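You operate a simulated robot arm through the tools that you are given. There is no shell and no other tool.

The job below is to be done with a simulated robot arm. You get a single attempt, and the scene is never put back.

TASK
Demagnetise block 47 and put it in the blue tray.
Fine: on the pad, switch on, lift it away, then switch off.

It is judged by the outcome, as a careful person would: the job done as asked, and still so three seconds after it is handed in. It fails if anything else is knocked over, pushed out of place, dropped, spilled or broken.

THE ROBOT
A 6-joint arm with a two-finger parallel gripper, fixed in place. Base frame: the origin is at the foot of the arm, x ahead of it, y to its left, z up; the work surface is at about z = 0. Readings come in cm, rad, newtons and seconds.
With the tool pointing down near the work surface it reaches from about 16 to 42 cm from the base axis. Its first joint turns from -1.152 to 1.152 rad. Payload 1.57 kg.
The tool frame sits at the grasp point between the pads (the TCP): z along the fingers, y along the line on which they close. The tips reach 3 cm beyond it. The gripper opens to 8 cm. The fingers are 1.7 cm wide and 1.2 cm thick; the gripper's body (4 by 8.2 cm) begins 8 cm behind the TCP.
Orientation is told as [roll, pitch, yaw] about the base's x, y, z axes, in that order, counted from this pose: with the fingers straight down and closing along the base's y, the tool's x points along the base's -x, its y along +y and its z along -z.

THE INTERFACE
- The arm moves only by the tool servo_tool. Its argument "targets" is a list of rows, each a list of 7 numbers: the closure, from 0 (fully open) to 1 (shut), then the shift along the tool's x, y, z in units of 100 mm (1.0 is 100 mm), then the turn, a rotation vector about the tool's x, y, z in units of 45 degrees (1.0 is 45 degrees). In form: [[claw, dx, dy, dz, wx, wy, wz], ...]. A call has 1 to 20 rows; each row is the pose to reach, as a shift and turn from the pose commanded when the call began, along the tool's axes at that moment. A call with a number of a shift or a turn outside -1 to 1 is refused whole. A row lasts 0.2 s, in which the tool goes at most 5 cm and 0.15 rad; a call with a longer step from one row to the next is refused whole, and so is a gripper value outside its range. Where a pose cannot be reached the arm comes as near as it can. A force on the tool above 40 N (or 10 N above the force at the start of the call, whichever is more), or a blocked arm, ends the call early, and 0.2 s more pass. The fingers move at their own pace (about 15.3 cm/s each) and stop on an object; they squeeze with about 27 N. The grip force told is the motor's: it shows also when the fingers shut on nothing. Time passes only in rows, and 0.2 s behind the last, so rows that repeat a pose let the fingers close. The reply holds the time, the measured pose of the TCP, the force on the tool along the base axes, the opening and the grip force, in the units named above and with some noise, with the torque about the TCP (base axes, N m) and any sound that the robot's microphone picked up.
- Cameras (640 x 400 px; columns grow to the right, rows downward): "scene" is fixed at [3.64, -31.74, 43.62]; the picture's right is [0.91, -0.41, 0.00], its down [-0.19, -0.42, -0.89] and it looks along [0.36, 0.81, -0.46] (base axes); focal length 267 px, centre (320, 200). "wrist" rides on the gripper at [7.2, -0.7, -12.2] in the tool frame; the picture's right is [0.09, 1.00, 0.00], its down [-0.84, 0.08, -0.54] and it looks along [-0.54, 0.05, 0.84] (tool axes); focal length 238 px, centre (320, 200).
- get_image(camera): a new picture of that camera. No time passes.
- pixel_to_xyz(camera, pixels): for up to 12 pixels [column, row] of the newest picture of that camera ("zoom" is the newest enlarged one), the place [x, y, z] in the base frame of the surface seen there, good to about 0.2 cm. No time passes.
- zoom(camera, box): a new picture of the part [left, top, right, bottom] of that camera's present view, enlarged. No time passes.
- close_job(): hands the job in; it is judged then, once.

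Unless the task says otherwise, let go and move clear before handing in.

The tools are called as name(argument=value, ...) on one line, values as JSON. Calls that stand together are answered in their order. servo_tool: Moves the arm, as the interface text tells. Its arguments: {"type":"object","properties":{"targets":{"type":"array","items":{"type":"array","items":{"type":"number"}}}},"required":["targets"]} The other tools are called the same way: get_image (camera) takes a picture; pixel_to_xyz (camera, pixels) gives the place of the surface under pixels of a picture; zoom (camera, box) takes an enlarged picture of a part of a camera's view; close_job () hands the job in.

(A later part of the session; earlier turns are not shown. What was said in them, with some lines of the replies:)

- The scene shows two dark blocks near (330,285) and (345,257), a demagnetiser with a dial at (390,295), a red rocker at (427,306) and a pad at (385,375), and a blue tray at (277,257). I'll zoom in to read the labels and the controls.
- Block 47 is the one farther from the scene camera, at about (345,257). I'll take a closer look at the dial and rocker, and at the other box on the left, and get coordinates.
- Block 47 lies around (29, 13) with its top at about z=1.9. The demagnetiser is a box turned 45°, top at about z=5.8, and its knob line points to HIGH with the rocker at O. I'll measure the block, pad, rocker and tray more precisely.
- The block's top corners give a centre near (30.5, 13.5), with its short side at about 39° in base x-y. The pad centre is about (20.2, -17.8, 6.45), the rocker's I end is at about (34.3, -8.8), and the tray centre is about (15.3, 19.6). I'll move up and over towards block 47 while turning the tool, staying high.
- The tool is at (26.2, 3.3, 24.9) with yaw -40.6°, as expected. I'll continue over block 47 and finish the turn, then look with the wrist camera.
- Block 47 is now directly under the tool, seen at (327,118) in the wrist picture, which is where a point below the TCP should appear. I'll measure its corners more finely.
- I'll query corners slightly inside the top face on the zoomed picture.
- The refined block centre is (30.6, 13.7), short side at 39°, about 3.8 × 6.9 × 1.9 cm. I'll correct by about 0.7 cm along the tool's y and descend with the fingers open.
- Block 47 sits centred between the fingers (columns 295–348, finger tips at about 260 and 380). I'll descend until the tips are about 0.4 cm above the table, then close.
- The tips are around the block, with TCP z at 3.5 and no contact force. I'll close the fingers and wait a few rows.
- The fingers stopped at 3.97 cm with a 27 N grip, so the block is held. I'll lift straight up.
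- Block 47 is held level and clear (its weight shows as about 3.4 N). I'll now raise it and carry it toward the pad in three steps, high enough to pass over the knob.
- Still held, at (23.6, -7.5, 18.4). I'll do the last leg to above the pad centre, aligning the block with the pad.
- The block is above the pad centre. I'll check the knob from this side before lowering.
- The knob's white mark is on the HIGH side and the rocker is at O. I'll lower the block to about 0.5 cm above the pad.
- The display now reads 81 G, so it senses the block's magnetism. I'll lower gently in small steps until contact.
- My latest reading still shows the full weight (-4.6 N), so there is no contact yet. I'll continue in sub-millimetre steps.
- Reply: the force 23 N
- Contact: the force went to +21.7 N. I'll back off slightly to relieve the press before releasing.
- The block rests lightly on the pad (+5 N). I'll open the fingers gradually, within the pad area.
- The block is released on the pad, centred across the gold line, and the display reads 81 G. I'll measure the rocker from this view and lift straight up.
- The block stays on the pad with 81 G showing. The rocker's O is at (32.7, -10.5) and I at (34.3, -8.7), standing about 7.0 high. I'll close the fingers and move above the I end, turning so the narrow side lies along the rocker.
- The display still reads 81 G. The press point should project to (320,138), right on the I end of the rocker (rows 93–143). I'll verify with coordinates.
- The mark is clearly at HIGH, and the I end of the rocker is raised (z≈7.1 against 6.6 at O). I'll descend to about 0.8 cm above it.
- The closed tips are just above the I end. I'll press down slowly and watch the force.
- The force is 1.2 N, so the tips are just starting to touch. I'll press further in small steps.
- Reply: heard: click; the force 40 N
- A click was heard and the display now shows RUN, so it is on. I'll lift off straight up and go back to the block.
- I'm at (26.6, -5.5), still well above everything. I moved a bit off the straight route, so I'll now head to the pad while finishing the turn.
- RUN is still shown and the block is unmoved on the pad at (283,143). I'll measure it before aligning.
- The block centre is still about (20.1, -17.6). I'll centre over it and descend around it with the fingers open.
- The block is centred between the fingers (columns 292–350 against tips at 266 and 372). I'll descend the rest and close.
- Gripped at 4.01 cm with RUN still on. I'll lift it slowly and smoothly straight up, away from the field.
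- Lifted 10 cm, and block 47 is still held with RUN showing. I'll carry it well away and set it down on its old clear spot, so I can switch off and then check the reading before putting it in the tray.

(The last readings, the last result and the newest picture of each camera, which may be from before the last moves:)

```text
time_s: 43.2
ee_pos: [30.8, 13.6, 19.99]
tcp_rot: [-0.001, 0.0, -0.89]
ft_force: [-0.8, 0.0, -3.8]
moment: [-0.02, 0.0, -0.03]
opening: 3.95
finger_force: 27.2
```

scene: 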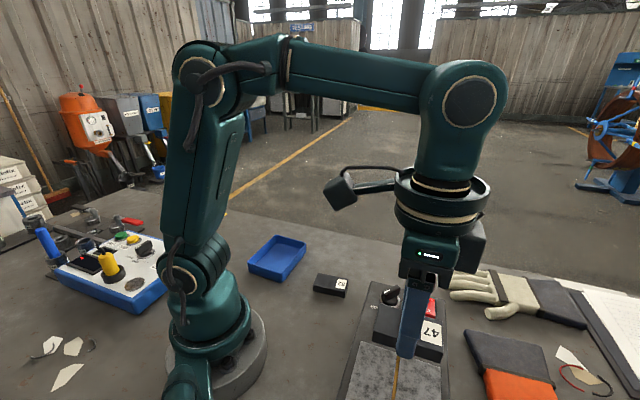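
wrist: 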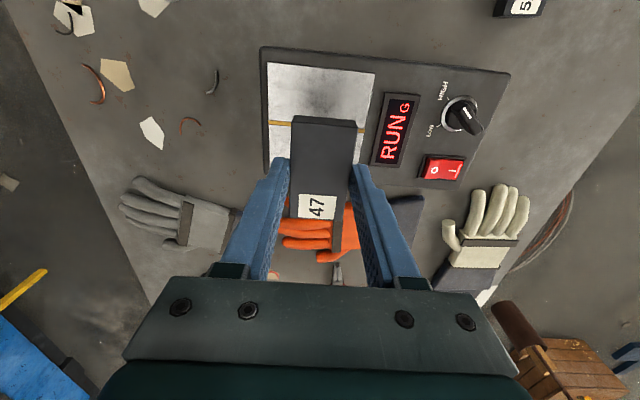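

Above the old spot, still held. I'll lower it in stages.

servo_tool(targets=[[1, 0, 0, 0.15, 0, 0, 0], [1, 0, 0, 0.4, 0, 0, 0], [1, 0, 0, 0.7, 0, 0, 0], [1, 0, 0, 0.9, 0, 0, 0], [1, 0, 0, 1.0, 0, 0, 0]])

servo_tool(targets=[[1, 0, 0, 0.15, 0, 0, 0], [1, 0, 0, 0.35, 0, 0, 0], [1, 0, 0, 0.5, 0, 0, 0], [1, 0, 0, 0.58, 0, 0, 0], [1, 0, 0, 0.58, 0, 0, 0]])

get_image(camera="wrist")

```text
time_s: 44.4
ee_pos: [30.8, 13.56, 9.97]
tcp_rot: [-0.002, 0.0, -0.889]
ft_force: [-0.4, 0.1, -3.2]
moment: [0.02, 0.0, -0.01]
opening: 4.0
finger_force: 27.1
```

```text
time_s: 45.6
ee_pos: [30.8, 13.57, 4.22]
tcp_rot: [0.001, -0.002, -0.89]
ft_force: [-0.9, -0.2, -3.8]
moment: [0.02, 0.01, 0.01]
opening: 3.97
finger_force: 26.7
```

```text
taken
```

wrist: 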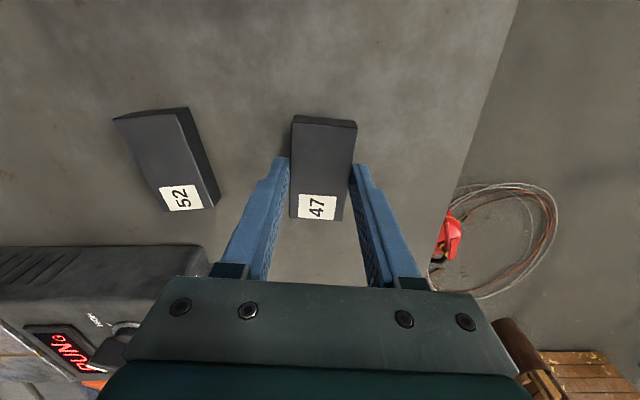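

The area is clear and the block is a bit above the table. I'll ease it down until contact.

servo_tool(targets=[[1, 0, 0, 0.02, 0, 0, 0], [1, 0, 0, 0.04, 0, 0, 0], [1, 0, 0, 0.05, 0, 0, 0], [1, 0, 0, 0.06, 0, 0, 0], [1, 0, 0, 0.06, 0, 0, 0]])

```text
time_s: 46.8
ee_pos: [30.82, 13.51, 3.7]
tcp_rot: [0.001, 0.001, -0.889]
ft_force: [-0.1, -0.2, -4.0]
moment: [0.02, -0.01, 0.0]
opening: 3.98
finger_force: 26.8
```

servo_tool(targets=[[1, 0, 0, 0.004, 0, 0, 0], [1, 0, 0, 0.008, 0, 0, 0], [1, 0, 0, 0.012, 0, 0, 0], [1, 0, 0, 0.012, 0, 0, 0]])

```text
time_s: 47.8
ee_pos: [30.81, 13.58, 3.48]
tcp_rot: [0.0, -0.001, -0.89]
ft_force: [-7.9, -3.8, 22.5]
moment: [-0.12, 0.23, 0.0]
opening: 3.97
finger_force: 26.6
```

Contact with the table (+22 N). I'll relieve the press slightly, then open the fingers.

servo_tool(targets=[[1, 0, 0, -0.004, 0, 0, 0], [1, 0, 0, -0.007, 0, 0, 0], [1, 0, 0, -0.007, 0, 0, 0]])

servo_tool(targets=[[0.45, 0, 0, 0, 0, 0, 0], [0.4, 0, 0, 0, 0, 0, 0], [0.3, 0, 0, 0, 0, 0, 0], [0.2, 0, 0, 0, 0, 0, 0], [0.1, 0, 0, 0, 0, 0, 0]])

servo_tool(targets=[[0.1, 0, 0, -0.1, 0, 0, 0], [0.1, 0, 0, -0.3, 0, 0, 0], [0.1, 0, 0, -0.55, 0, 0, 0], [0.1, 0, 0, -0.8, 0, 0, 0], [0.1, 0, 0, -1.0, 0, 0, 0], [0.1, 0, 0, -1.0, 0, 0, 0]])

get_image(camera="wrist")

get_image(camera="scene")

```text
time_s: 48.6
ee_pos: [30.68, 13.61, 3.36]
tcp_rot: [0.0, 0.001, -0.89]
ft_force: [-4.1, -3.2, 12.3]
moment: [-0.15, 0.03, 0.03]
opening: 3.96
finger_force: 27.2
```

```text
time_s: 49.8
ee_pos: [30.59, 13.48, 3.57]
tcp_rot: [-0.001, 0.001, -0.891]
ft_force: [0.3, 0.3, -0.1]
moment: [-0.01, 0.04, 0.01]
opening: 7.17
finger_force: 0.0
```

```text
time_s: 51.2
ee_pos: [30.9, 13.5, 13.51]
tcp_rot: [0.0, 0.0, -0.889]
ft_force: [-0.1, -0.2, -0.7]
moment: [-0.01, 0.0, 0.0]
opening: 7.21
finger_force: 0.0
```

```text
taken
```

wrist: 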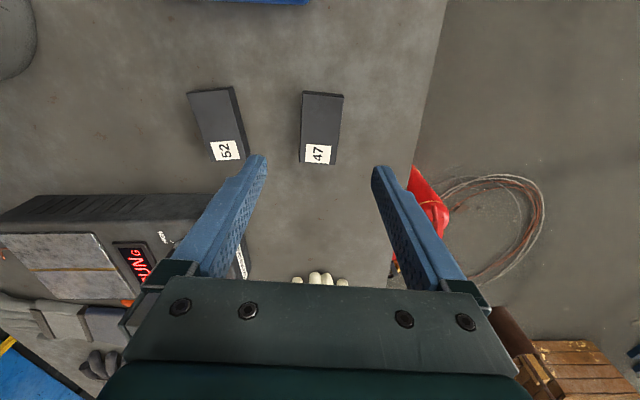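

```text
taken
```

scene: 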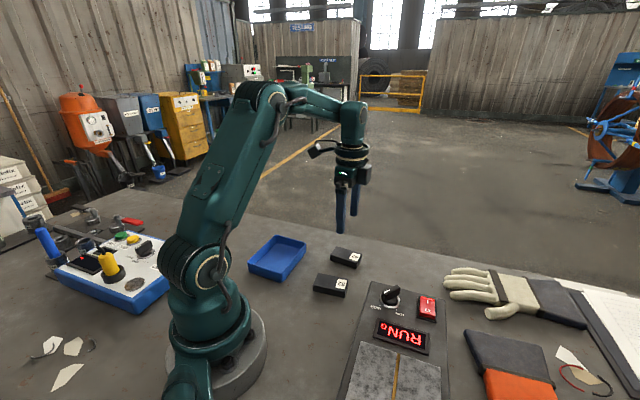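

Block 47 rests upright on its old spot and RUN is still showing. I'll go to the rocker to switch off: close the fingers, turn, and move above the O end.

servo_tool(targets=[[0.3, -0.05, -0.04, -0.15, 0, 0, -0.15], [0.6, -0.17, -0.12, -0.25, 0, 0, -0.32], [1, -0.3, -0.21, -0.32, 0, 0, -0.49], [1, -0.43, -0.3, -0.35, 0, 0, -0.66], [1, -0.55, -0.39, -0.35, 0, 0, -0.83], [1, -0.657, -0.467, -0.35, 0, 0, -1.0]])

servo_tool(targets=[[1, -0.024, -0.13, 0, 0, 0, -0.166], [1, -0.048, -0.27, 0, 0, 0, -0.333], [1, -0.072, -0.4, 0, 0, 0, -0.5], [1, -0.096, -0.53, 0, 0, 0, -0.666], [1, -0.12, -0.67, 0, 0, 0, -0.833], [1, -0.144, -0.8, 0, 0, 0, -1.0], [1, -0.144, -0.8, 0, 0, 0, -1.0]])

```text
time_s: 52.6
ee_pos: [31.23, 5.42, 17.1]
tcp_rot: [-0.002, -0.001, -0.102]
ft_force: [0.8, -0.8, -0.3]
moment: [-0.01, 0.02, 0.01]
opening: 0.02
finger_force: 21.0
```

```text
time_s: 54.2
ee_pos: [31.86, -2.56, 17.0]
tcp_rot: [0.0, 0.0, 0.682]
ft_force: [-0.6, 0.4, 0.0]
moment: [-0.07, 0.01, -0.01]
opening: 0.0
finger_force: 21.2
```

On track at (31.9, -2.6, 17.0). I'll move to above the O end.

servo_tool(targets=[[1, 0.1, -0.14, 0, 0, 0, -0.03], [1, 0.22, -0.31, 0, 0, 0, -0.07], [1, 0.35, -0.5, 0, 0, 0, -0.11], [1, 0.46, -0.655, 0, 0, 0, -0.131], [1, 0.46, -0.655, 0, 0, 0, -0.131]])

get_image(camera="wrist")

pixel_to_xyz(camera="wrist", pixels=[[320, 120], [320, 130], [320, 140], [320, 150], [320, 160]])

zoom(camera="scene", box=[360, 260, 480, 360])

```text
time_s: 55.4
ee_pos: [32.45, -10.65, 16.99]
tcp_rot: [0.002, 0.0, 0.785]
ft_force: [-0.6, -0.5, -0.4]
moment: [-0.01, -0.03, 0.03]
opening: 0.0
finger_force: 21.2
```

```text
taken
```

wrist: 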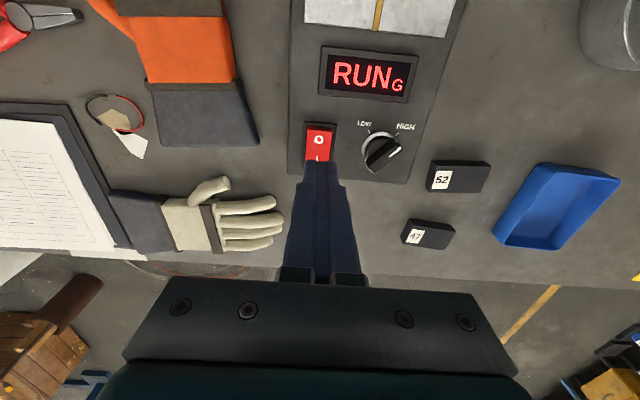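

```text
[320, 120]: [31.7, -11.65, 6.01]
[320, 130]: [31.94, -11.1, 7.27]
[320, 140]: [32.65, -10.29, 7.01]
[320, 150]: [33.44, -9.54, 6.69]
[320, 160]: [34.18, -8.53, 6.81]
```

```text
4.00 times, centred on (420, 310) of scene
```

zoom: 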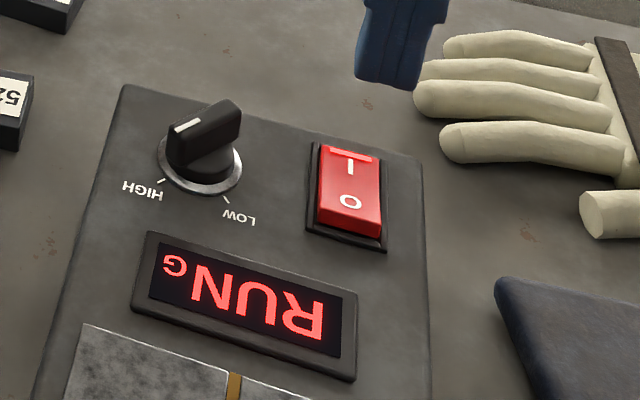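

The O end is now raised (z≈7.2 at row 130), and the press point projects to row 138 on it. I'll descend to just above it.

servo_tool(targets=[[1, 0, 0, 0.15, 0, 0, 0], [1, 0, 0, 0.35, 0, 0, 0], [1, 0, 0, 0.5, 0, 0, 0], [1, 0, 0, 0.6, 0, 0, 0], [1, 0, 0, 0.64, 0, 0, 0], [1, 0, 0, 0.64, 0, 0, 0]])

get_image(camera="wrist")

zoom(camera="scene", box=[360, 260, 480, 360])

```text
time_s: 56.8
ee_pos: [32.55, -10.6, 10.56]
tcp_rot: [-0.001, 0.0, 0.783]
ft_force: [-0.3, -0.3, -1.0]
moment: [0.02, 0.04, -0.04]
opening: 0.0
finger_force: 21.5
```

```text
taken
```

wrist: 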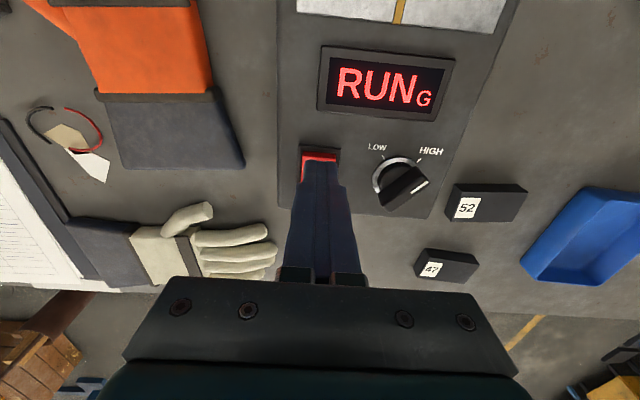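

```text
4.00 times, centred on (420, 310) of scene
```

zoom: 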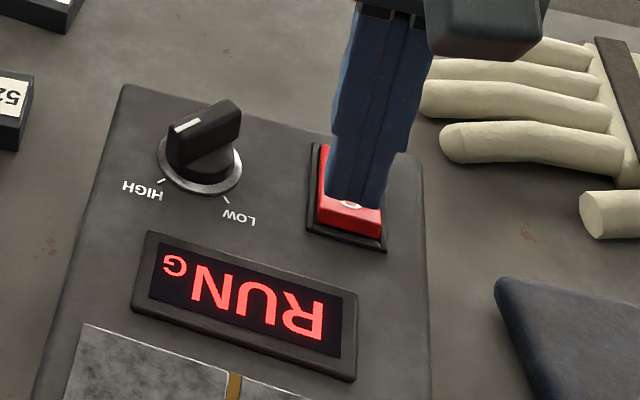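

The tips are just above the O end. I'll press in small steps.

servo_tool(targets=[[1, 0, 0, 0.02, 0, 0, 0], [1, 0, 0, 0.04, 0, 0, 0], [1, 0, 0, 0.05, 0, 0, 0], [1, 0, 0, 0.06, 0, 0, 0], [1, 0, 0, 0.068, 0, 0, 0]])

get_image(camera="wrist")

```text
time_s: 58.0
ee_pos: [32.36, -10.68, 9.95]
tcp_rot: [0.001, -0.001, 0.784]
ft_force: [-1.7, -1.1, 1.2]
moment: [-0.05, 0.06, 0.02]
opening: 0.01
finger_force: 21.0
```

```text
taken
```

wrist: 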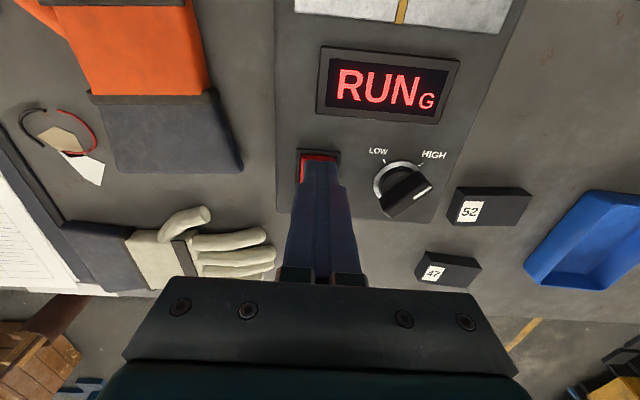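

servo_tool(targets=[[1, 0, 0, 0.01, 0, 0, 0], [1, 0, 0, 0.02, 0, 0, 0], [1, 0, 0, 0.027, 0, 0, 0], [1, 0, 0, 0.032, 0, 0, 0]])

get_image(camera="wrist")

```text
time_s: 59.0
ee_pos: [32.41, -10.71, 9.8]
tcp_rot: [-0.001, 0.0, 0.782]
ft_force: [-10.8, 0.9, 30.2]
moment: [0.28, 0.13, -0.13]
opening: 0.01
finger_force: 21.2
heard: click
```

```text
taken
```

wrist: 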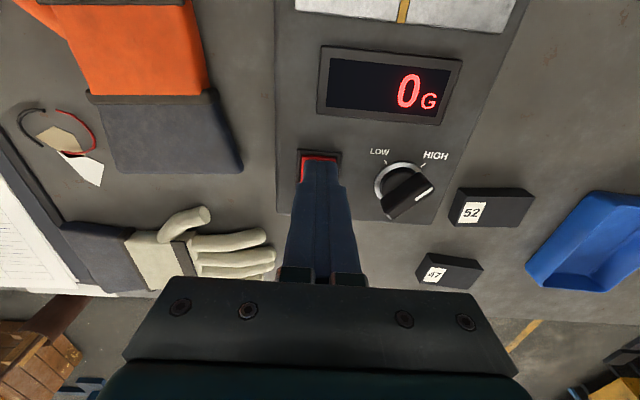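

Click heard and the display reads 0 G: it is off. I'll retreat upward and return to block 47 to pick it up.

servo_tool(targets=[[1, 0, 0, -0.05, 0, 0, 0], [1, 0, 0, -0.25, 0, 0, 0], [1, 0, 0, -0.5, 0, 0, 0], [1, 0, 0, -0.72, 0, 0, 0], [1, 0, 0, -0.72, 0, 0, 0]])

servo_tool(targets=[[1, -0.08, 0.1, 0, 0, 0, 0.166], [1, -0.17, 0.2, 0, 0, 0, 0.333], [1, -0.26, 0.3, 0, 0, 0, 0.5], [1, -0.35, 0.4, 0, 0, 0, 0.666], [1, -0.44, 0.51, 0, 0, 0, 0.833], [1, -0.523, 0.608, 0, 0, 0, 1.0]])

servo_tool(targets=[[1, 0.01, 0.13, 0, 0, 0, 0.166], [1, 0.02, 0.27, 0, 0, 0, 0.333], [1, 0.03, 0.4, 0, 0, 0, 0.5], [1, 0.04, 0.53, 0, 0, 0, 0.666], [1, 0.05, 0.67, 0, 0, 0, 0.833], [1, 0.06, 0.8, 0, 0, 0, 1.0], [1, 0.06, 0.8, 0, 0, 0, 1.0]])

```text
time_s: 60.2
ee_pos: [32.46, -10.63, 16.94]
tcp_rot: [-0.001, 0.002, 0.784]
ft_force: [-0.2, 0.4, 0.0]
moment: [0.04, 0.0, -0.03]
opening: 0.0
finger_force: 21.5
```

```text
time_s: 61.6
ee_pos: [31.64, -2.54, 16.83]
tcp_rot: [0.001, 0.001, -0.005]
ft_force: [-0.6, 0.0, 0.0]
moment: [0.0, -0.01, 0.01]
opening: 0.0
finger_force: 21.5
```

```text
time_s: 63.2
ee_pos: [31.25, 5.49, 16.8]
tcp_rot: [0.0, 0.0, -0.79]
ft_force: [-0.4, 0.2, 0.1]
moment: [-0.01, 0.01, 0.0]
opening: 0.01
finger_force: 21.3
```

At (31.2, 5.5), yaw -45°. I'll go above block 47 with the fingers opening.

servo_tool(targets=[[0.8, 0.1, 0.09, 0, 0, 0, 0.03], [0.6, 0.25, 0.22, 0, 0, 0, 0.06], [0.4, 0.4, 0.36, 0, 0, 0, 0.09], [0.2, 0.54, 0.48, 0, 0, 0, 0.12], [0.1, 0.605, 0.54, 0, 0, 0, 0.127], [0.1, 0.605, 0.54, 0, 0, 0, 0.127]])

get_image(camera="wrist")

zoom(camera="wrist", box=[280, 70, 380, 170])

```text
time_s: 64.6
ee_pos: [30.73, 13.46, 16.81]
tcp_rot: [0.001, 0.002, -0.886]
ft_force: [-0.6, -0.6, 0.7]
moment: [-0.04, -0.03, 0.01]
opening: 7.2
finger_force: 0.0
```

```text
taken
```

wrist: 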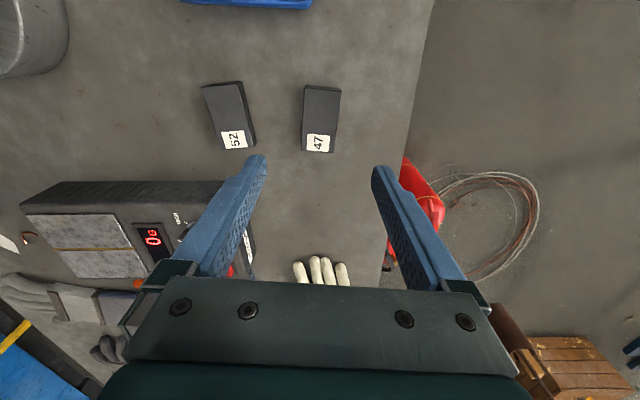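

```text
4.00 times, centred on (330, 120) of wrist
```

zoom: 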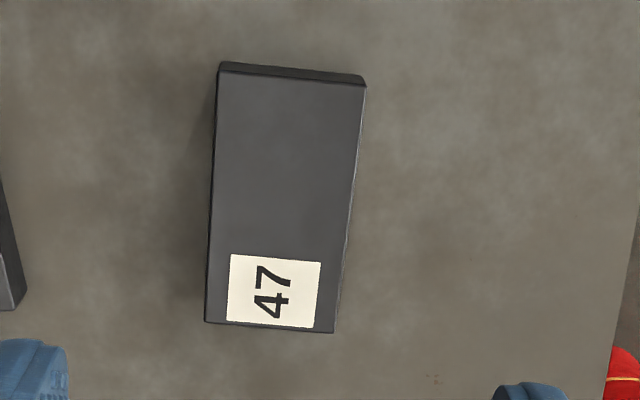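

pixel_to_xyz(camera="zoom", pixels=[[224, 76], [360, 90], [328, 327], [211, 317], [218, 200], [346, 205], [280, 200], [270, 322], [295, 82]])

```text
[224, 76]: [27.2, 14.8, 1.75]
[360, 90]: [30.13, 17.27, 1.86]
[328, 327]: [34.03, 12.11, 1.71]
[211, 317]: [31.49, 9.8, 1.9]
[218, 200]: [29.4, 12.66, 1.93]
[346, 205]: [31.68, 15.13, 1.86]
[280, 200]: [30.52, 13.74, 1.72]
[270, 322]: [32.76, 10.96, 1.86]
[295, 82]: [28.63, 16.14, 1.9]
```

The block centre (30.7, 13.5) matches the tool position and the display reads 0 G. I'll descend and grasp.

servo_tool(targets=[[0.1, 0, 0, 0.15, 0, 0, 0], [0.1, 0, 0, 0.4, 0, 0, 0], [0.1, 0, 0, 0.7, 0, 0, 0], [0.1, 0, 0, 0.9, 0, 0, 0], [0.1, 0, 0, 0.9, 0, 0, 0]])

servo_tool(targets=[[0.1, 0, 0, 0.15, 0, 0, 0], [0.1, 0, 0, 0.3, 0, 0, 0], [0.1, 0, 0, 0.4, 0, 0, 0], [0.1, 0, 0, 0.425, 0, 0, 0], [0.1, 0, 0, 0.425, 0, 0, 0]])

servo_tool(targets=[[0.3, 0, 0, 0, 0, 0, 0], [0.6, 0, 0, 0, 0, 0, 0], [1, 0, 0, 0, 0, 0, 0], [1, 0, 0, 0, 0, 0, 0]])

```text
time_s: 65.8
ee_pos: [30.76, 13.42, 7.73]
tcp_rot: [0.0, -0.001, -0.888]
ft_force: [-0.2, -0.8, 0.8]
moment: [0.0, 0.02, 0.0]
opening: 7.21
finger_force: 0.1
```

```text
time_s: 67.0
ee_pos: [30.73, 13.46, 3.56]
tcp_rot: [0.001, -0.002, -0.888]
ft_force: [0.1, -0.7, -1.3]
moment: [-0.02, 0.0, -0.03]
opening: 7.22
finger_force: 0.0
```

```text
time_s: 68.0
ee_pos: [30.81, 13.35, 3.58]
tcp_rot: [0.0, 0.001, -0.886]
ft_force: [0.9, 1.3, 0.3]
moment: [0.04, -0.06, 0.0]
opening: 3.96
finger_force: 27.1
```

Gripped at 3.96 cm. I'll lift and carry it over to the pad (now off) to check the reading.

servo_tool(targets=[[1, 0, 0, -0.1, 0, 0, 0], [1, 0, 0, -0.3, 0, 0, 0], [1, 0, 0, -0.55, 0, 0, 0], [1, 0, 0, -0.8, 0, 0, 0], [1, 0, 0, -1.0, 0, 0, 0]])

servo_tool(targets=[[1, -0.02, -0.04, -0.15, 0, 0, 0], [1, -0.12, -0.2, -0.3, 0, 0, 0], [1, -0.25, -0.4, -0.45, 0, 0, 0], [1, -0.4, -0.63, -0.5, 0, 0, 0], [1, -0.52, -0.82, -0.5, 0, 0, 0], [1, -0.583, -0.928, -0.5, 0, 0, 0]])

servo_tool(targets=[[1, -0.08, -0.12, 0, 0, 0, 0], [1, -0.2, -0.31, 0, 0, 0, 0], [1, -0.32, -0.5, 0, 0, 0, 0], [1, -0.44, -0.7, 0, 0, 0, 0], [1, -0.53, -0.85, 0, 0, 0, 0], [1, -0.583, -0.928, 0, 0, 0, 0]])

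servo_tool(targets=[[1, -0.08, -0.12, 0, 0, 0, -0.02], [1, -0.2, -0.31, 0, 0, 0, -0.05], [1, -0.32, -0.5, 0, 0, 0, -0.08], [1, -0.44, -0.69, 0, 0, 0, -0.11], [1, -0.54, -0.84, 0, 0, 0, -0.13], [1, -0.583, -0.928, 0, 0, 0, -0.13], [1, -0.583, -0.928, 0, 0, 0, -0.13]])

get_image(camera="wrist")

```text
time_s: 69.2
ee_pos: [30.82, 13.53, 13.58]
tcp_rot: [0.001, 0.001, -0.887]
ft_force: [0.1, 0.3, -4.2]
moment: [0.03, 0.0, -0.01]
opening: 3.97
finger_force: 27.0
```

```text
time_s: 70.6
ee_pos: [27.28, 2.99, 18.56]
tcp_rot: [0.001, -0.001, -0.887]
ft_force: [0.1, 0.2, -3.8]
moment: [0.0, 0.03, -0.03]
opening: 3.97
finger_force: 26.8
```

```text
time_s: 72.0
ee_pos: [23.79, -7.35, 18.65]
tcp_rot: [0.001, -0.001, -0.886]
ft_force: [0.1, 0.7, -3.8]
moment: [0.0, -0.01, 0.04]
opening: 3.99
finger_force: 26.9
```

```text
time_s: 73.6
ee_pos: [20.23, -17.79, 18.68]
tcp_rot: [0.0, 0.0, -0.782]
ft_force: [-0.1, -0.9, -4.3]
moment: [0.01, 0.01, 0.0]
opening: 3.97
finger_force: 26.9
```

```text
taken
```

wrist: 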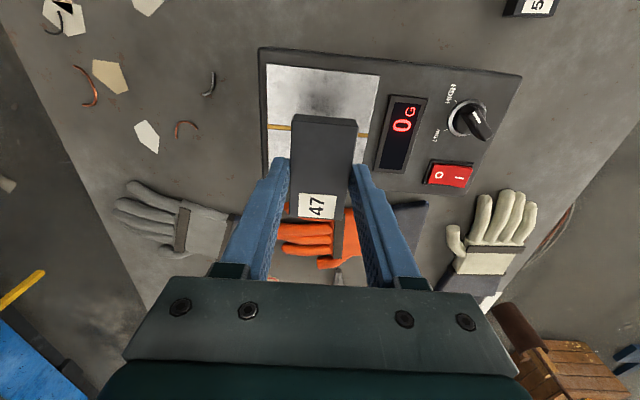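

Above the pad and off, reading 0 G with the block far. I'll lower to about 0.5 cm above the pad, the height at which it read 81 G before.

servo_tool(targets=[[1, 0, 0, 0.15, 0, 0, 0], [1, 0, 0, 0.35, 0, 0, 0], [1, 0, 0, 0.55, 0, 0, 0], [1, 0, 0, 0.72, 0, 0, 0], [1, 0, 0, 0.815, 0, 0, 0], [1, 0, 0, 0.815, 0, 0, 0]])

get_image(camera="wrist")

```text
time_s: 75.0
ee_pos: [20.31, -17.65, 10.32]
tcp_rot: [0.0, 0.001, -0.782]
ft_force: [1.3, 0.1, -3.7]
moment: [0.02, 0.01, 0.0]
opening: 3.98
finger_force: 26.6
```

```text
taken
```

wrist: 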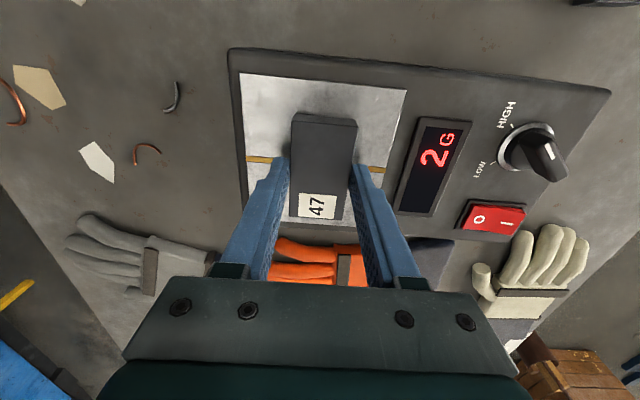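

It now reads 2 G, down from 81 G, so block 47 is demagnetised. I'll lift off and carry it around in an arc toward the blue tray, turning to match the tray.

servo_tool(targets=[[1, 0, 0, -0.1, 0, 0, 0], [1, 0, 0, -0.3, 0, 0, 0], [1, 0, 0, -0.5, 0, 0, 0], [1, 0, 0, -0.7, 0, 0, 0], [1, 0, 0, -0.815, 0, 0, 0]])

servo_tool(targets=[[1, 0.06, 0.15, 0, 0, 0, -0.1], [1, 0.12, 0.32, 0, 0, 0, -0.2], [1, 0.19, 0.5, 0, 0, 0, -0.3], [1, 0.26, 0.67, 0, 0, 0, -0.4], [1, 0.33, 0.84, 0, 0, 0, -0.5], [1, 0.386, 0.985, 0, 0, 0, -0.6]])

servo_tool(targets=[[1, 0.03, 0.15, 0, 0, 0, -0.1], [1, 0.06, 0.31, 0, 0, 0, -0.2], [1, 0.1, 0.47, 0, 0, 0, -0.3], [1, 0.13, 0.63, 0, 0, 0, -0.4], [1, 0.16, 0.79, 0, 0, 0, -0.5], [1, 0.195, 0.935, 0, 0, 0, -0.6]])

servo_tool(targets=[[1, 0.02, 0.16, 0, 0, 0, -0.1], [1, 0.05, 0.33, 0, 0, 0, -0.2], [1, 0.07, 0.5, 0, 0, 0, -0.3], [1, 0.1, 0.67, 0, 0, 0, -0.4], [1, 0.13, 0.85, 0, 0, 0, -0.5], [1, 0.144, 0.986, 0, 0, 0, -0.5], [1, 0.144, 0.986, 0, 0, 0, -0.5]])

get_image(camera="wrist")

get_image(camera="scene")

```text
time_s: 76.2
ee_pos: [20.2, -17.66, 18.61]
tcp_rot: [0.001, 0.001, -0.783]
ft_force: [-0.1, 0.0, -4.1]
moment: [0.02, 0.0, -0.01]
opening: 3.97
finger_force: 26.8
```

```text
time_s: 77.6
ee_pos: [24.53, -8.01, 18.49]
tcp_rot: [0.0, 0.001, -0.313]
ft_force: [-1.2, -0.7, -3.5]
moment: [-0.01, 0.01, -0.02]
opening: 3.96
finger_force: 26.8
```

```text
time_s: 79.0
ee_pos: [25.42, 1.53, 18.54]
tcp_rot: [0.001, 0.0, 0.158]
ft_force: [0.1, 1.0, -4.2]
moment: [0.03, 0.02, 0.02]
opening: 3.98
finger_force: 27.1
```

```text
time_s: 80.6
ee_pos: [22.47, 11.12, 18.62]
tcp_rot: [0.0, -0.002, 0.551]
ft_force: [0.1, 1.0, -3.3]
moment: [0.03, -0.01, 0.02]
opening: 3.97
finger_force: 27.5
```

```text
taken
```

wrist: 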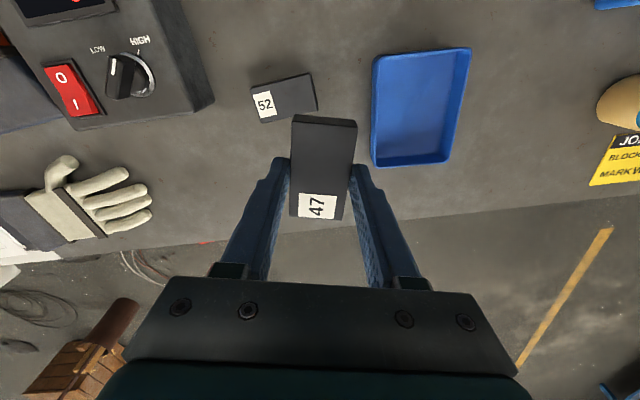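

```text
taken
```

scene: 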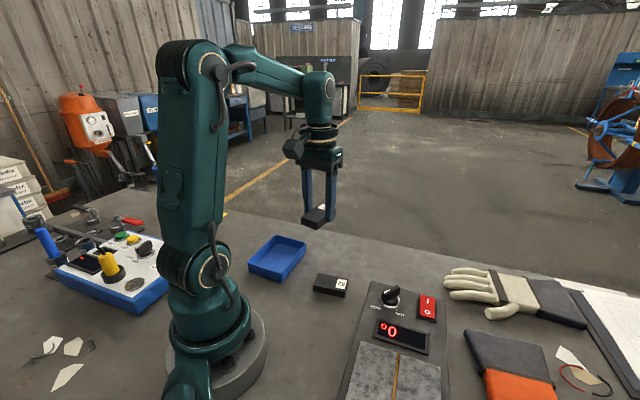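

The tray is clearly visible in the wrist picture (columns 371–470, rows 48–167). I'll measure its rim corners and floor.

zoom(camera="wrist", box=[350, 30, 490, 180])

pixel_to_xyz(camera="wrist", pixels=[[375, 58], [470, 50], [445, 160], [374, 166], [420, 105], [385, 75], [455, 70], [440, 140], [382, 145], [418, 160], [380, 110], [456, 110]])

```text
2.67 times, centred on (420, 105) of wrist
```

zoom: 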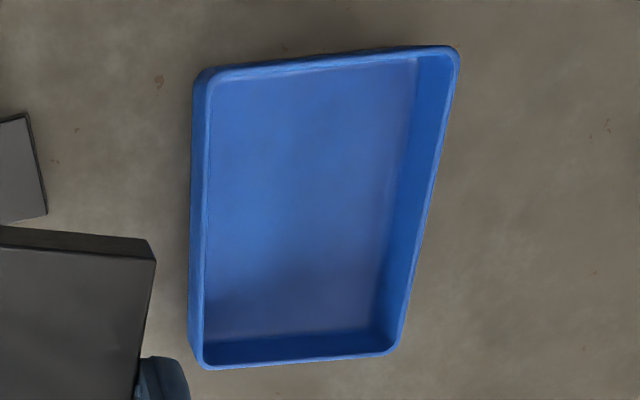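

```text
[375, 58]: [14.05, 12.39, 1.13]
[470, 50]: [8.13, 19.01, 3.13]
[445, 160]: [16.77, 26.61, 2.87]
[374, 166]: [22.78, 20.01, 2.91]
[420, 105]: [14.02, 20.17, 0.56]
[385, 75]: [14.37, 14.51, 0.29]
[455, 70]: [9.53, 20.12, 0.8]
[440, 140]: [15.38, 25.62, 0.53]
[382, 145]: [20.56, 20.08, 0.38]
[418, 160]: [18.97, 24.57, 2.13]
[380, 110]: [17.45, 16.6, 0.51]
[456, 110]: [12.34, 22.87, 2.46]
```

The tray's rim corners give a centre near (15.5, 19.5) and a long axis at about 42°; the floor is at about z=0.5 and the rim at about 3.0. I'll move over the centre and align.

servo_tool(targets=[[1, 0.02, 0.12, 0, 0, 0, -0.05], [1, 0.04, 0.27, 0, 0, 0, -0.1], [1, 0.06, 0.42, 0, 0, 0, -0.15], [1, 0.08, 0.57, 0, 0, 0, -0.2], [1, 0.1, 0.7, 0, 0, 0, -0.227]])

servo_tool(targets=[[1, 0, 0.1, 0, 0, 0, 0], [1, -0.01, 0.23, 0, 0, 0, 0], [1, -0.012, 0.34, 0, 0, 0, 0], [1, -0.012, 0.387, 0, 0, 0, 0], [1, -0.012, 0.387, 0, 0, 0, 0]])

get_image(camera="wrist")

get_image(camera="scene")

```text
time_s: 81.8
ee_pos: [17.92, 16.4, 18.49]
tcp_rot: [0.001, 0.0, 0.73]
ft_force: [0.3, -0.4, -3.7]
moment: [-0.01, -0.01, -0.01]
opening: 3.97
finger_force: 27.5
```

```text
time_s: 83.0
ee_pos: [15.5, 19.43, 18.61]
tcp_rot: [-0.001, 0.001, 0.729]
ft_force: [0.7, -0.4, -3.6]
moment: [0.01, -0.01, 0.03]
opening: 3.95
finger_force: 27.0
```

```text
taken
```

wrist: 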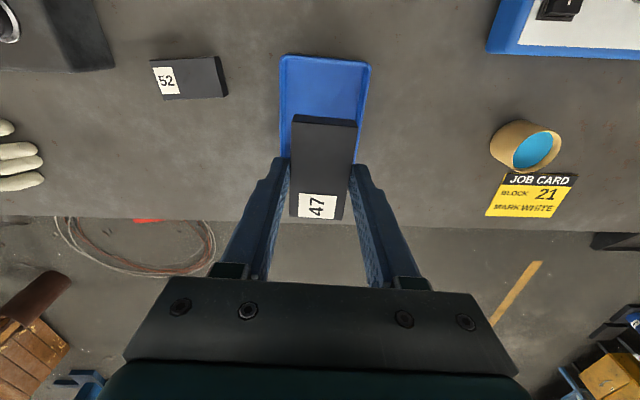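

```text
taken
```

scene: 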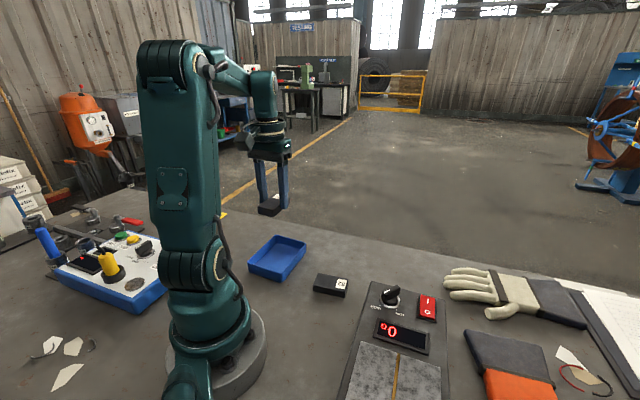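

The tray (columns 281–370) lines up with the held block (292–357). The "Block 21" job card belongs to another job. I'll lower to just above the rim and check.

servo_tool(targets=[[1, 0, 0, 0.15, 0, 0, 0], [1, 0, 0, 0.4, 0, 0, 0], [1, 0, 0, 0.65, 0, 0, 0], [1, 0, 0, 0.85, 0, 0, 0], [1, 0, 0, 0.95, 0, 0, 0], [1, 0, 0, 0.95, 0, 0, 0]])

get_image(camera="wrist")

zoom(camera="scene", box=[220, 190, 340, 300])

```text
time_s: 84.4
ee_pos: [15.66, 19.39, 9.06]
tcp_rot: [0.0, -0.002, 0.729]
ft_force: [-0.2, -0.1, -3.4]
moment: [0.01, -0.01, -0.01]
opening: 3.97
finger_force: 27.1
```

```text
taken
```

wrist: 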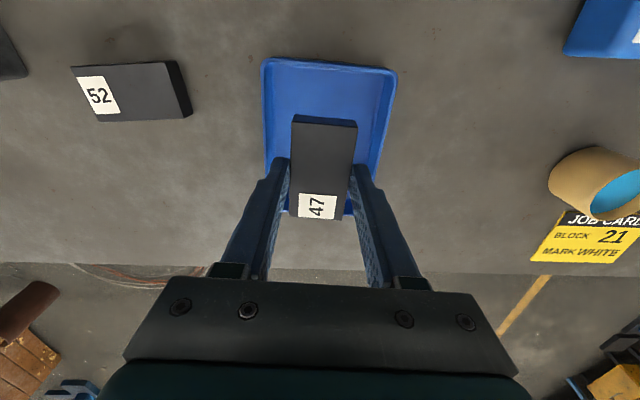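

```text
3.64 times, centred on (280, 245) of scene
```

zoom: 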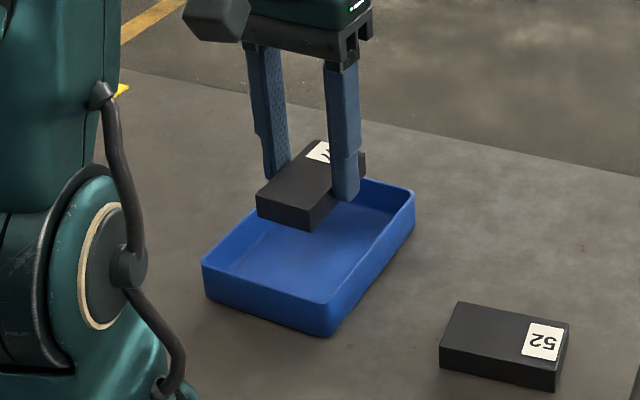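

Aligned inside the rim on all sides. I'll continue lowering into the tray.

servo_tool(targets=[[1, 0, 0, 0.1, 0, 0, 0], [1, 0, 0, 0.2, 0, 0, 0], [1, 0, 0, 0.3, 0, 0, 0], [1, 0, 0, 0.38, 0, 0, 0], [1, 0, 0, 0.43, 0, 0, 0], [1, 0, 0, 0.43, 0, 0, 0]])

get_image(camera="wrist")

zoom(camera="scene", box=[220, 190, 340, 300])

```text
time_s: 85.8
ee_pos: [15.6, 19.36, 4.71]
tcp_rot: [-0.001, 0.0, 0.73]
ft_force: [0.4, -0.1, -4.8]
moment: [0.0, 0.01, 0.0]
opening: 3.97
finger_force: 26.2
```

```text
taken
```

wrist: 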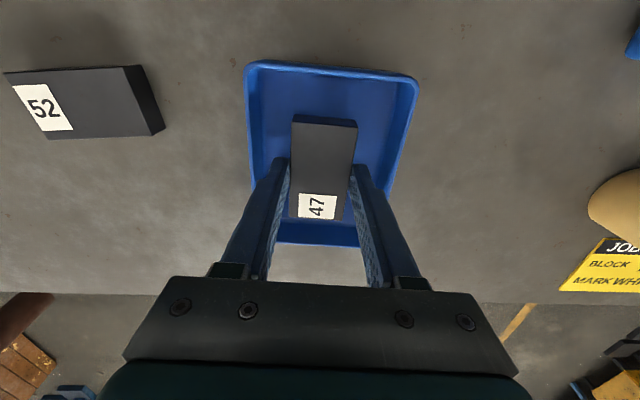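

```text
3.64 times, centred on (280, 245) of scene
```

zoom: 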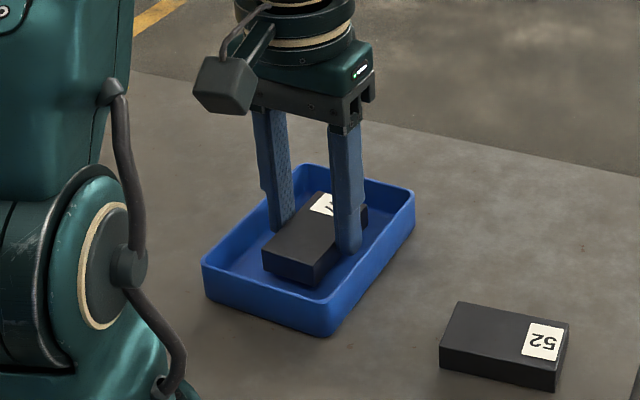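

The block is inside the tray, well clear of the walls. I'll ease it down to the floor.

servo_tool(targets=[[1, 0, 0, 0.02, 0, 0, 0], [1, 0, 0, 0.035, 0, 0, 0], [1, 0, 0, 0.05, 0, 0, 0], [1, 0, 0, 0.05, 0, 0, 0]])

```text
time_s: 86.8
ee_pos: [15.61, 19.4, 4.22]
tcp_rot: [0.001, 0.002, 0.731]
ft_force: [-0.2, -0.9, -3.8]
moment: [-0.01, -0.03, 0.02]
opening: 3.98
finger_force: 27.3
```

servo_tool(targets=[[1, 0, 0, 0.004, 0, 0, 0], [1, 0, 0, 0.008, 0, 0, 0], [1, 0, 0, 0.008, 0, 0, 0]])

```text
time_s: 87.6
ee_pos: [15.52, 19.39, 4.14]
tcp_rot: [0.001, -0.001, 0.73]
ft_force: [0.1, 0.0, -4.0]
moment: [-0.02, 0.0, 0.02]
opening: 3.98
finger_force: 26.9
```

servo_tool(targets=[[1, 0, 0, 0.004, 0, 0, 0], [1, 0, 0, 0.007, 0, 0, 0], [1, 0, 0, 0.007, 0, 0, 0]])

```text
time_s: 88.4
ee_pos: [15.53, 19.44, 4.13]
tcp_rot: [-0.001, 0.0, 0.73]
ft_force: [0.5, -0.8, -4.2]
moment: [0.01, -0.02, 0.02]
opening: 3.97
finger_force: 27.2
```

Still carrying the full weight at z≈4.08. I'll continue with fine steps.

servo_tool(targets=[[1, 0, 0, 0.004, 0, 0, 0], [1, 0, 0, 0.007, 0, 0, 0], [1, 0, 0, 0.007, 0, 0, 0]])

```text
time_s: 89.2
ee_pos: [15.66, 19.42, 4.01]
tcp_rot: [0.0, 0.0, 0.73]
ft_force: [0.2, 0.4, -3.5]
moment: [-0.02, -0.01, 0.01]
opening: 3.96
finger_force: 27.2
```

servo_tool(targets=[[1, 0, 0, 0.004, 0, 0, 0], [1, 0, 0, 0.007, 0, 0, 0], [1, 0, 0, 0.007, 0, 0, 0]])

```text
time_s: 90.0
ee_pos: [15.48, 19.44, 3.93]
tcp_rot: [0.0, 0.002, 0.728]
ft_force: [-2.6, -2.8, 18.4]
moment: [-0.15, 0.19, -0.02]
opening: 3.95
finger_force: 27.4
```

Contact with the tray floor (+18 N). I'll relieve the press and open the fingers only to about 4.8 cm so they don't touch the tray walls.

servo_tool(targets=[[1, 0, 0, -0.003, 0, 0, 0], [1, 0, 0, -0.006, 0, 0, 0], [1, 0, 0, -0.006, 0, 0, 0]])

servo_tool(targets=[[0.47, 0, 0, 0, 0, 0, 0], [0.44, 0, 0, 0, 0, 0, 0], [0.41, 0, 0, 0, 0, 0, 0], [0.4, 0, 0, 0, 0, 0, 0], [0.4, 0, 0, 0, 0, 0, 0]])

get_image(camera="wrist")

zoom(camera="scene", box=[220, 190, 340, 300])

```text
time_s: 90.8
ee_pos: [15.52, 19.44, 4.02]
tcp_rot: [-0.001, 0.001, 0.73]
ft_force: [-0.2, 0.8, -0.7]
moment: [0.06, -0.08, 0.01]
opening: 3.97
finger_force: 27.0
```

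```text
time_s: 92.0
ee_pos: [15.42, 19.42, 3.95]
tcp_rot: [0.001, 0.001, 0.728]
ft_force: [0.6, 0.3, -0.1]
moment: [0.0, 0.03, 0.02]
opening: 4.82
finger_force: 0.0
```

```text
taken
```

wrist: 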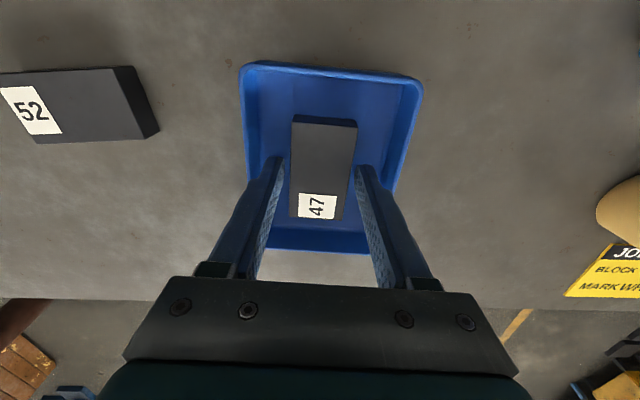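

```text
3.64 times, centred on (280, 245) of scene
```

zoom: 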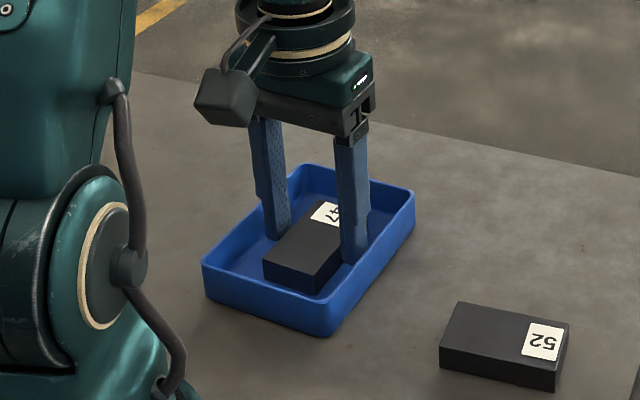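

The fingers are clear of both block and walls (opening 4.82 cm, no force). I'll withdraw straight up.

servo_tool(targets=[[0.4, 0, 0, -0.05, 0, 0, 0], [0.4, 0, 0, -0.15, 0, 0, 0], [0.4, 0, 0, -0.3, 0, 0, 0], [0.4, 0, 0, -0.5, 0, 0, 0], [0.4, 0, 0, -0.75, 0, 0, 0], [0.4, 0, 0, -1.0, 0, 0, 0], [0.4, 0, 0, -1.0, 0, 0, 0]])

get_image(camera="wrist")

get_image(camera="scene")

```text
time_s: 93.6
ee_pos: [15.46, 19.43, 14.11]
tcp_rot: [-0.001, -0.001, 0.731]
ft_force: [-0.8, 0.1, -0.5]
moment: [-0.01, 0.05, -0.02]
opening: 4.82
finger_force: 0.0
```

```text
taken
```

wrist: 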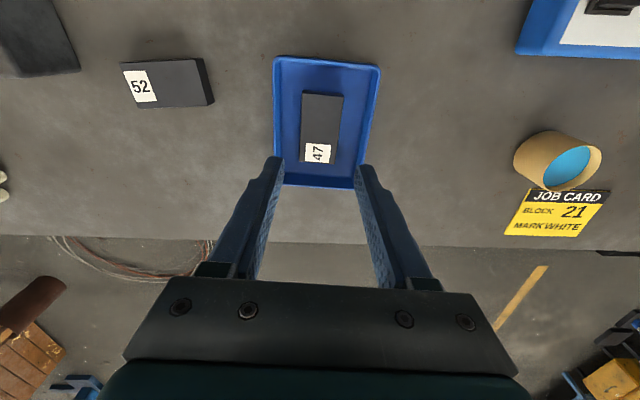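

```text
taken
```

scene: 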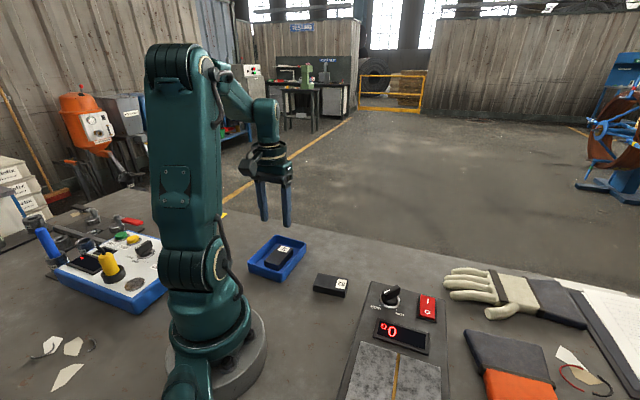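

Block 47 lies flat in the blue tray at (321,128) of the wrist picture. The demagnetiser is off and reads 0 G, block 52, the gloves and the tray are undisturbed, and the gripper is clear. I'm handing the job in.

close_job()

```text
The job is handed in.
```

Block 47 is demagnetised and lying flat in the blue tray. Its reading at the pad dropped from 81 G to 2 G.

- **Demagnetising:** I put the block on the pad, switched on with the dial left at HIGH, lifted it slowly away and then switched off. The display showed RUN until then.
- **Extra step:** before switching off, I set the block down on the spot it came from, well away from the pad. With the unit off, I picked it up and held it just above the pad to take the 2 G reading, then placed it in the tray.
- **End state:** the demagnetiser is off and reads 0 G with nothing on it. Block 52, the gloves and the tray look undisturbed in the last pictures. The gripper was open and clear when I handed in.
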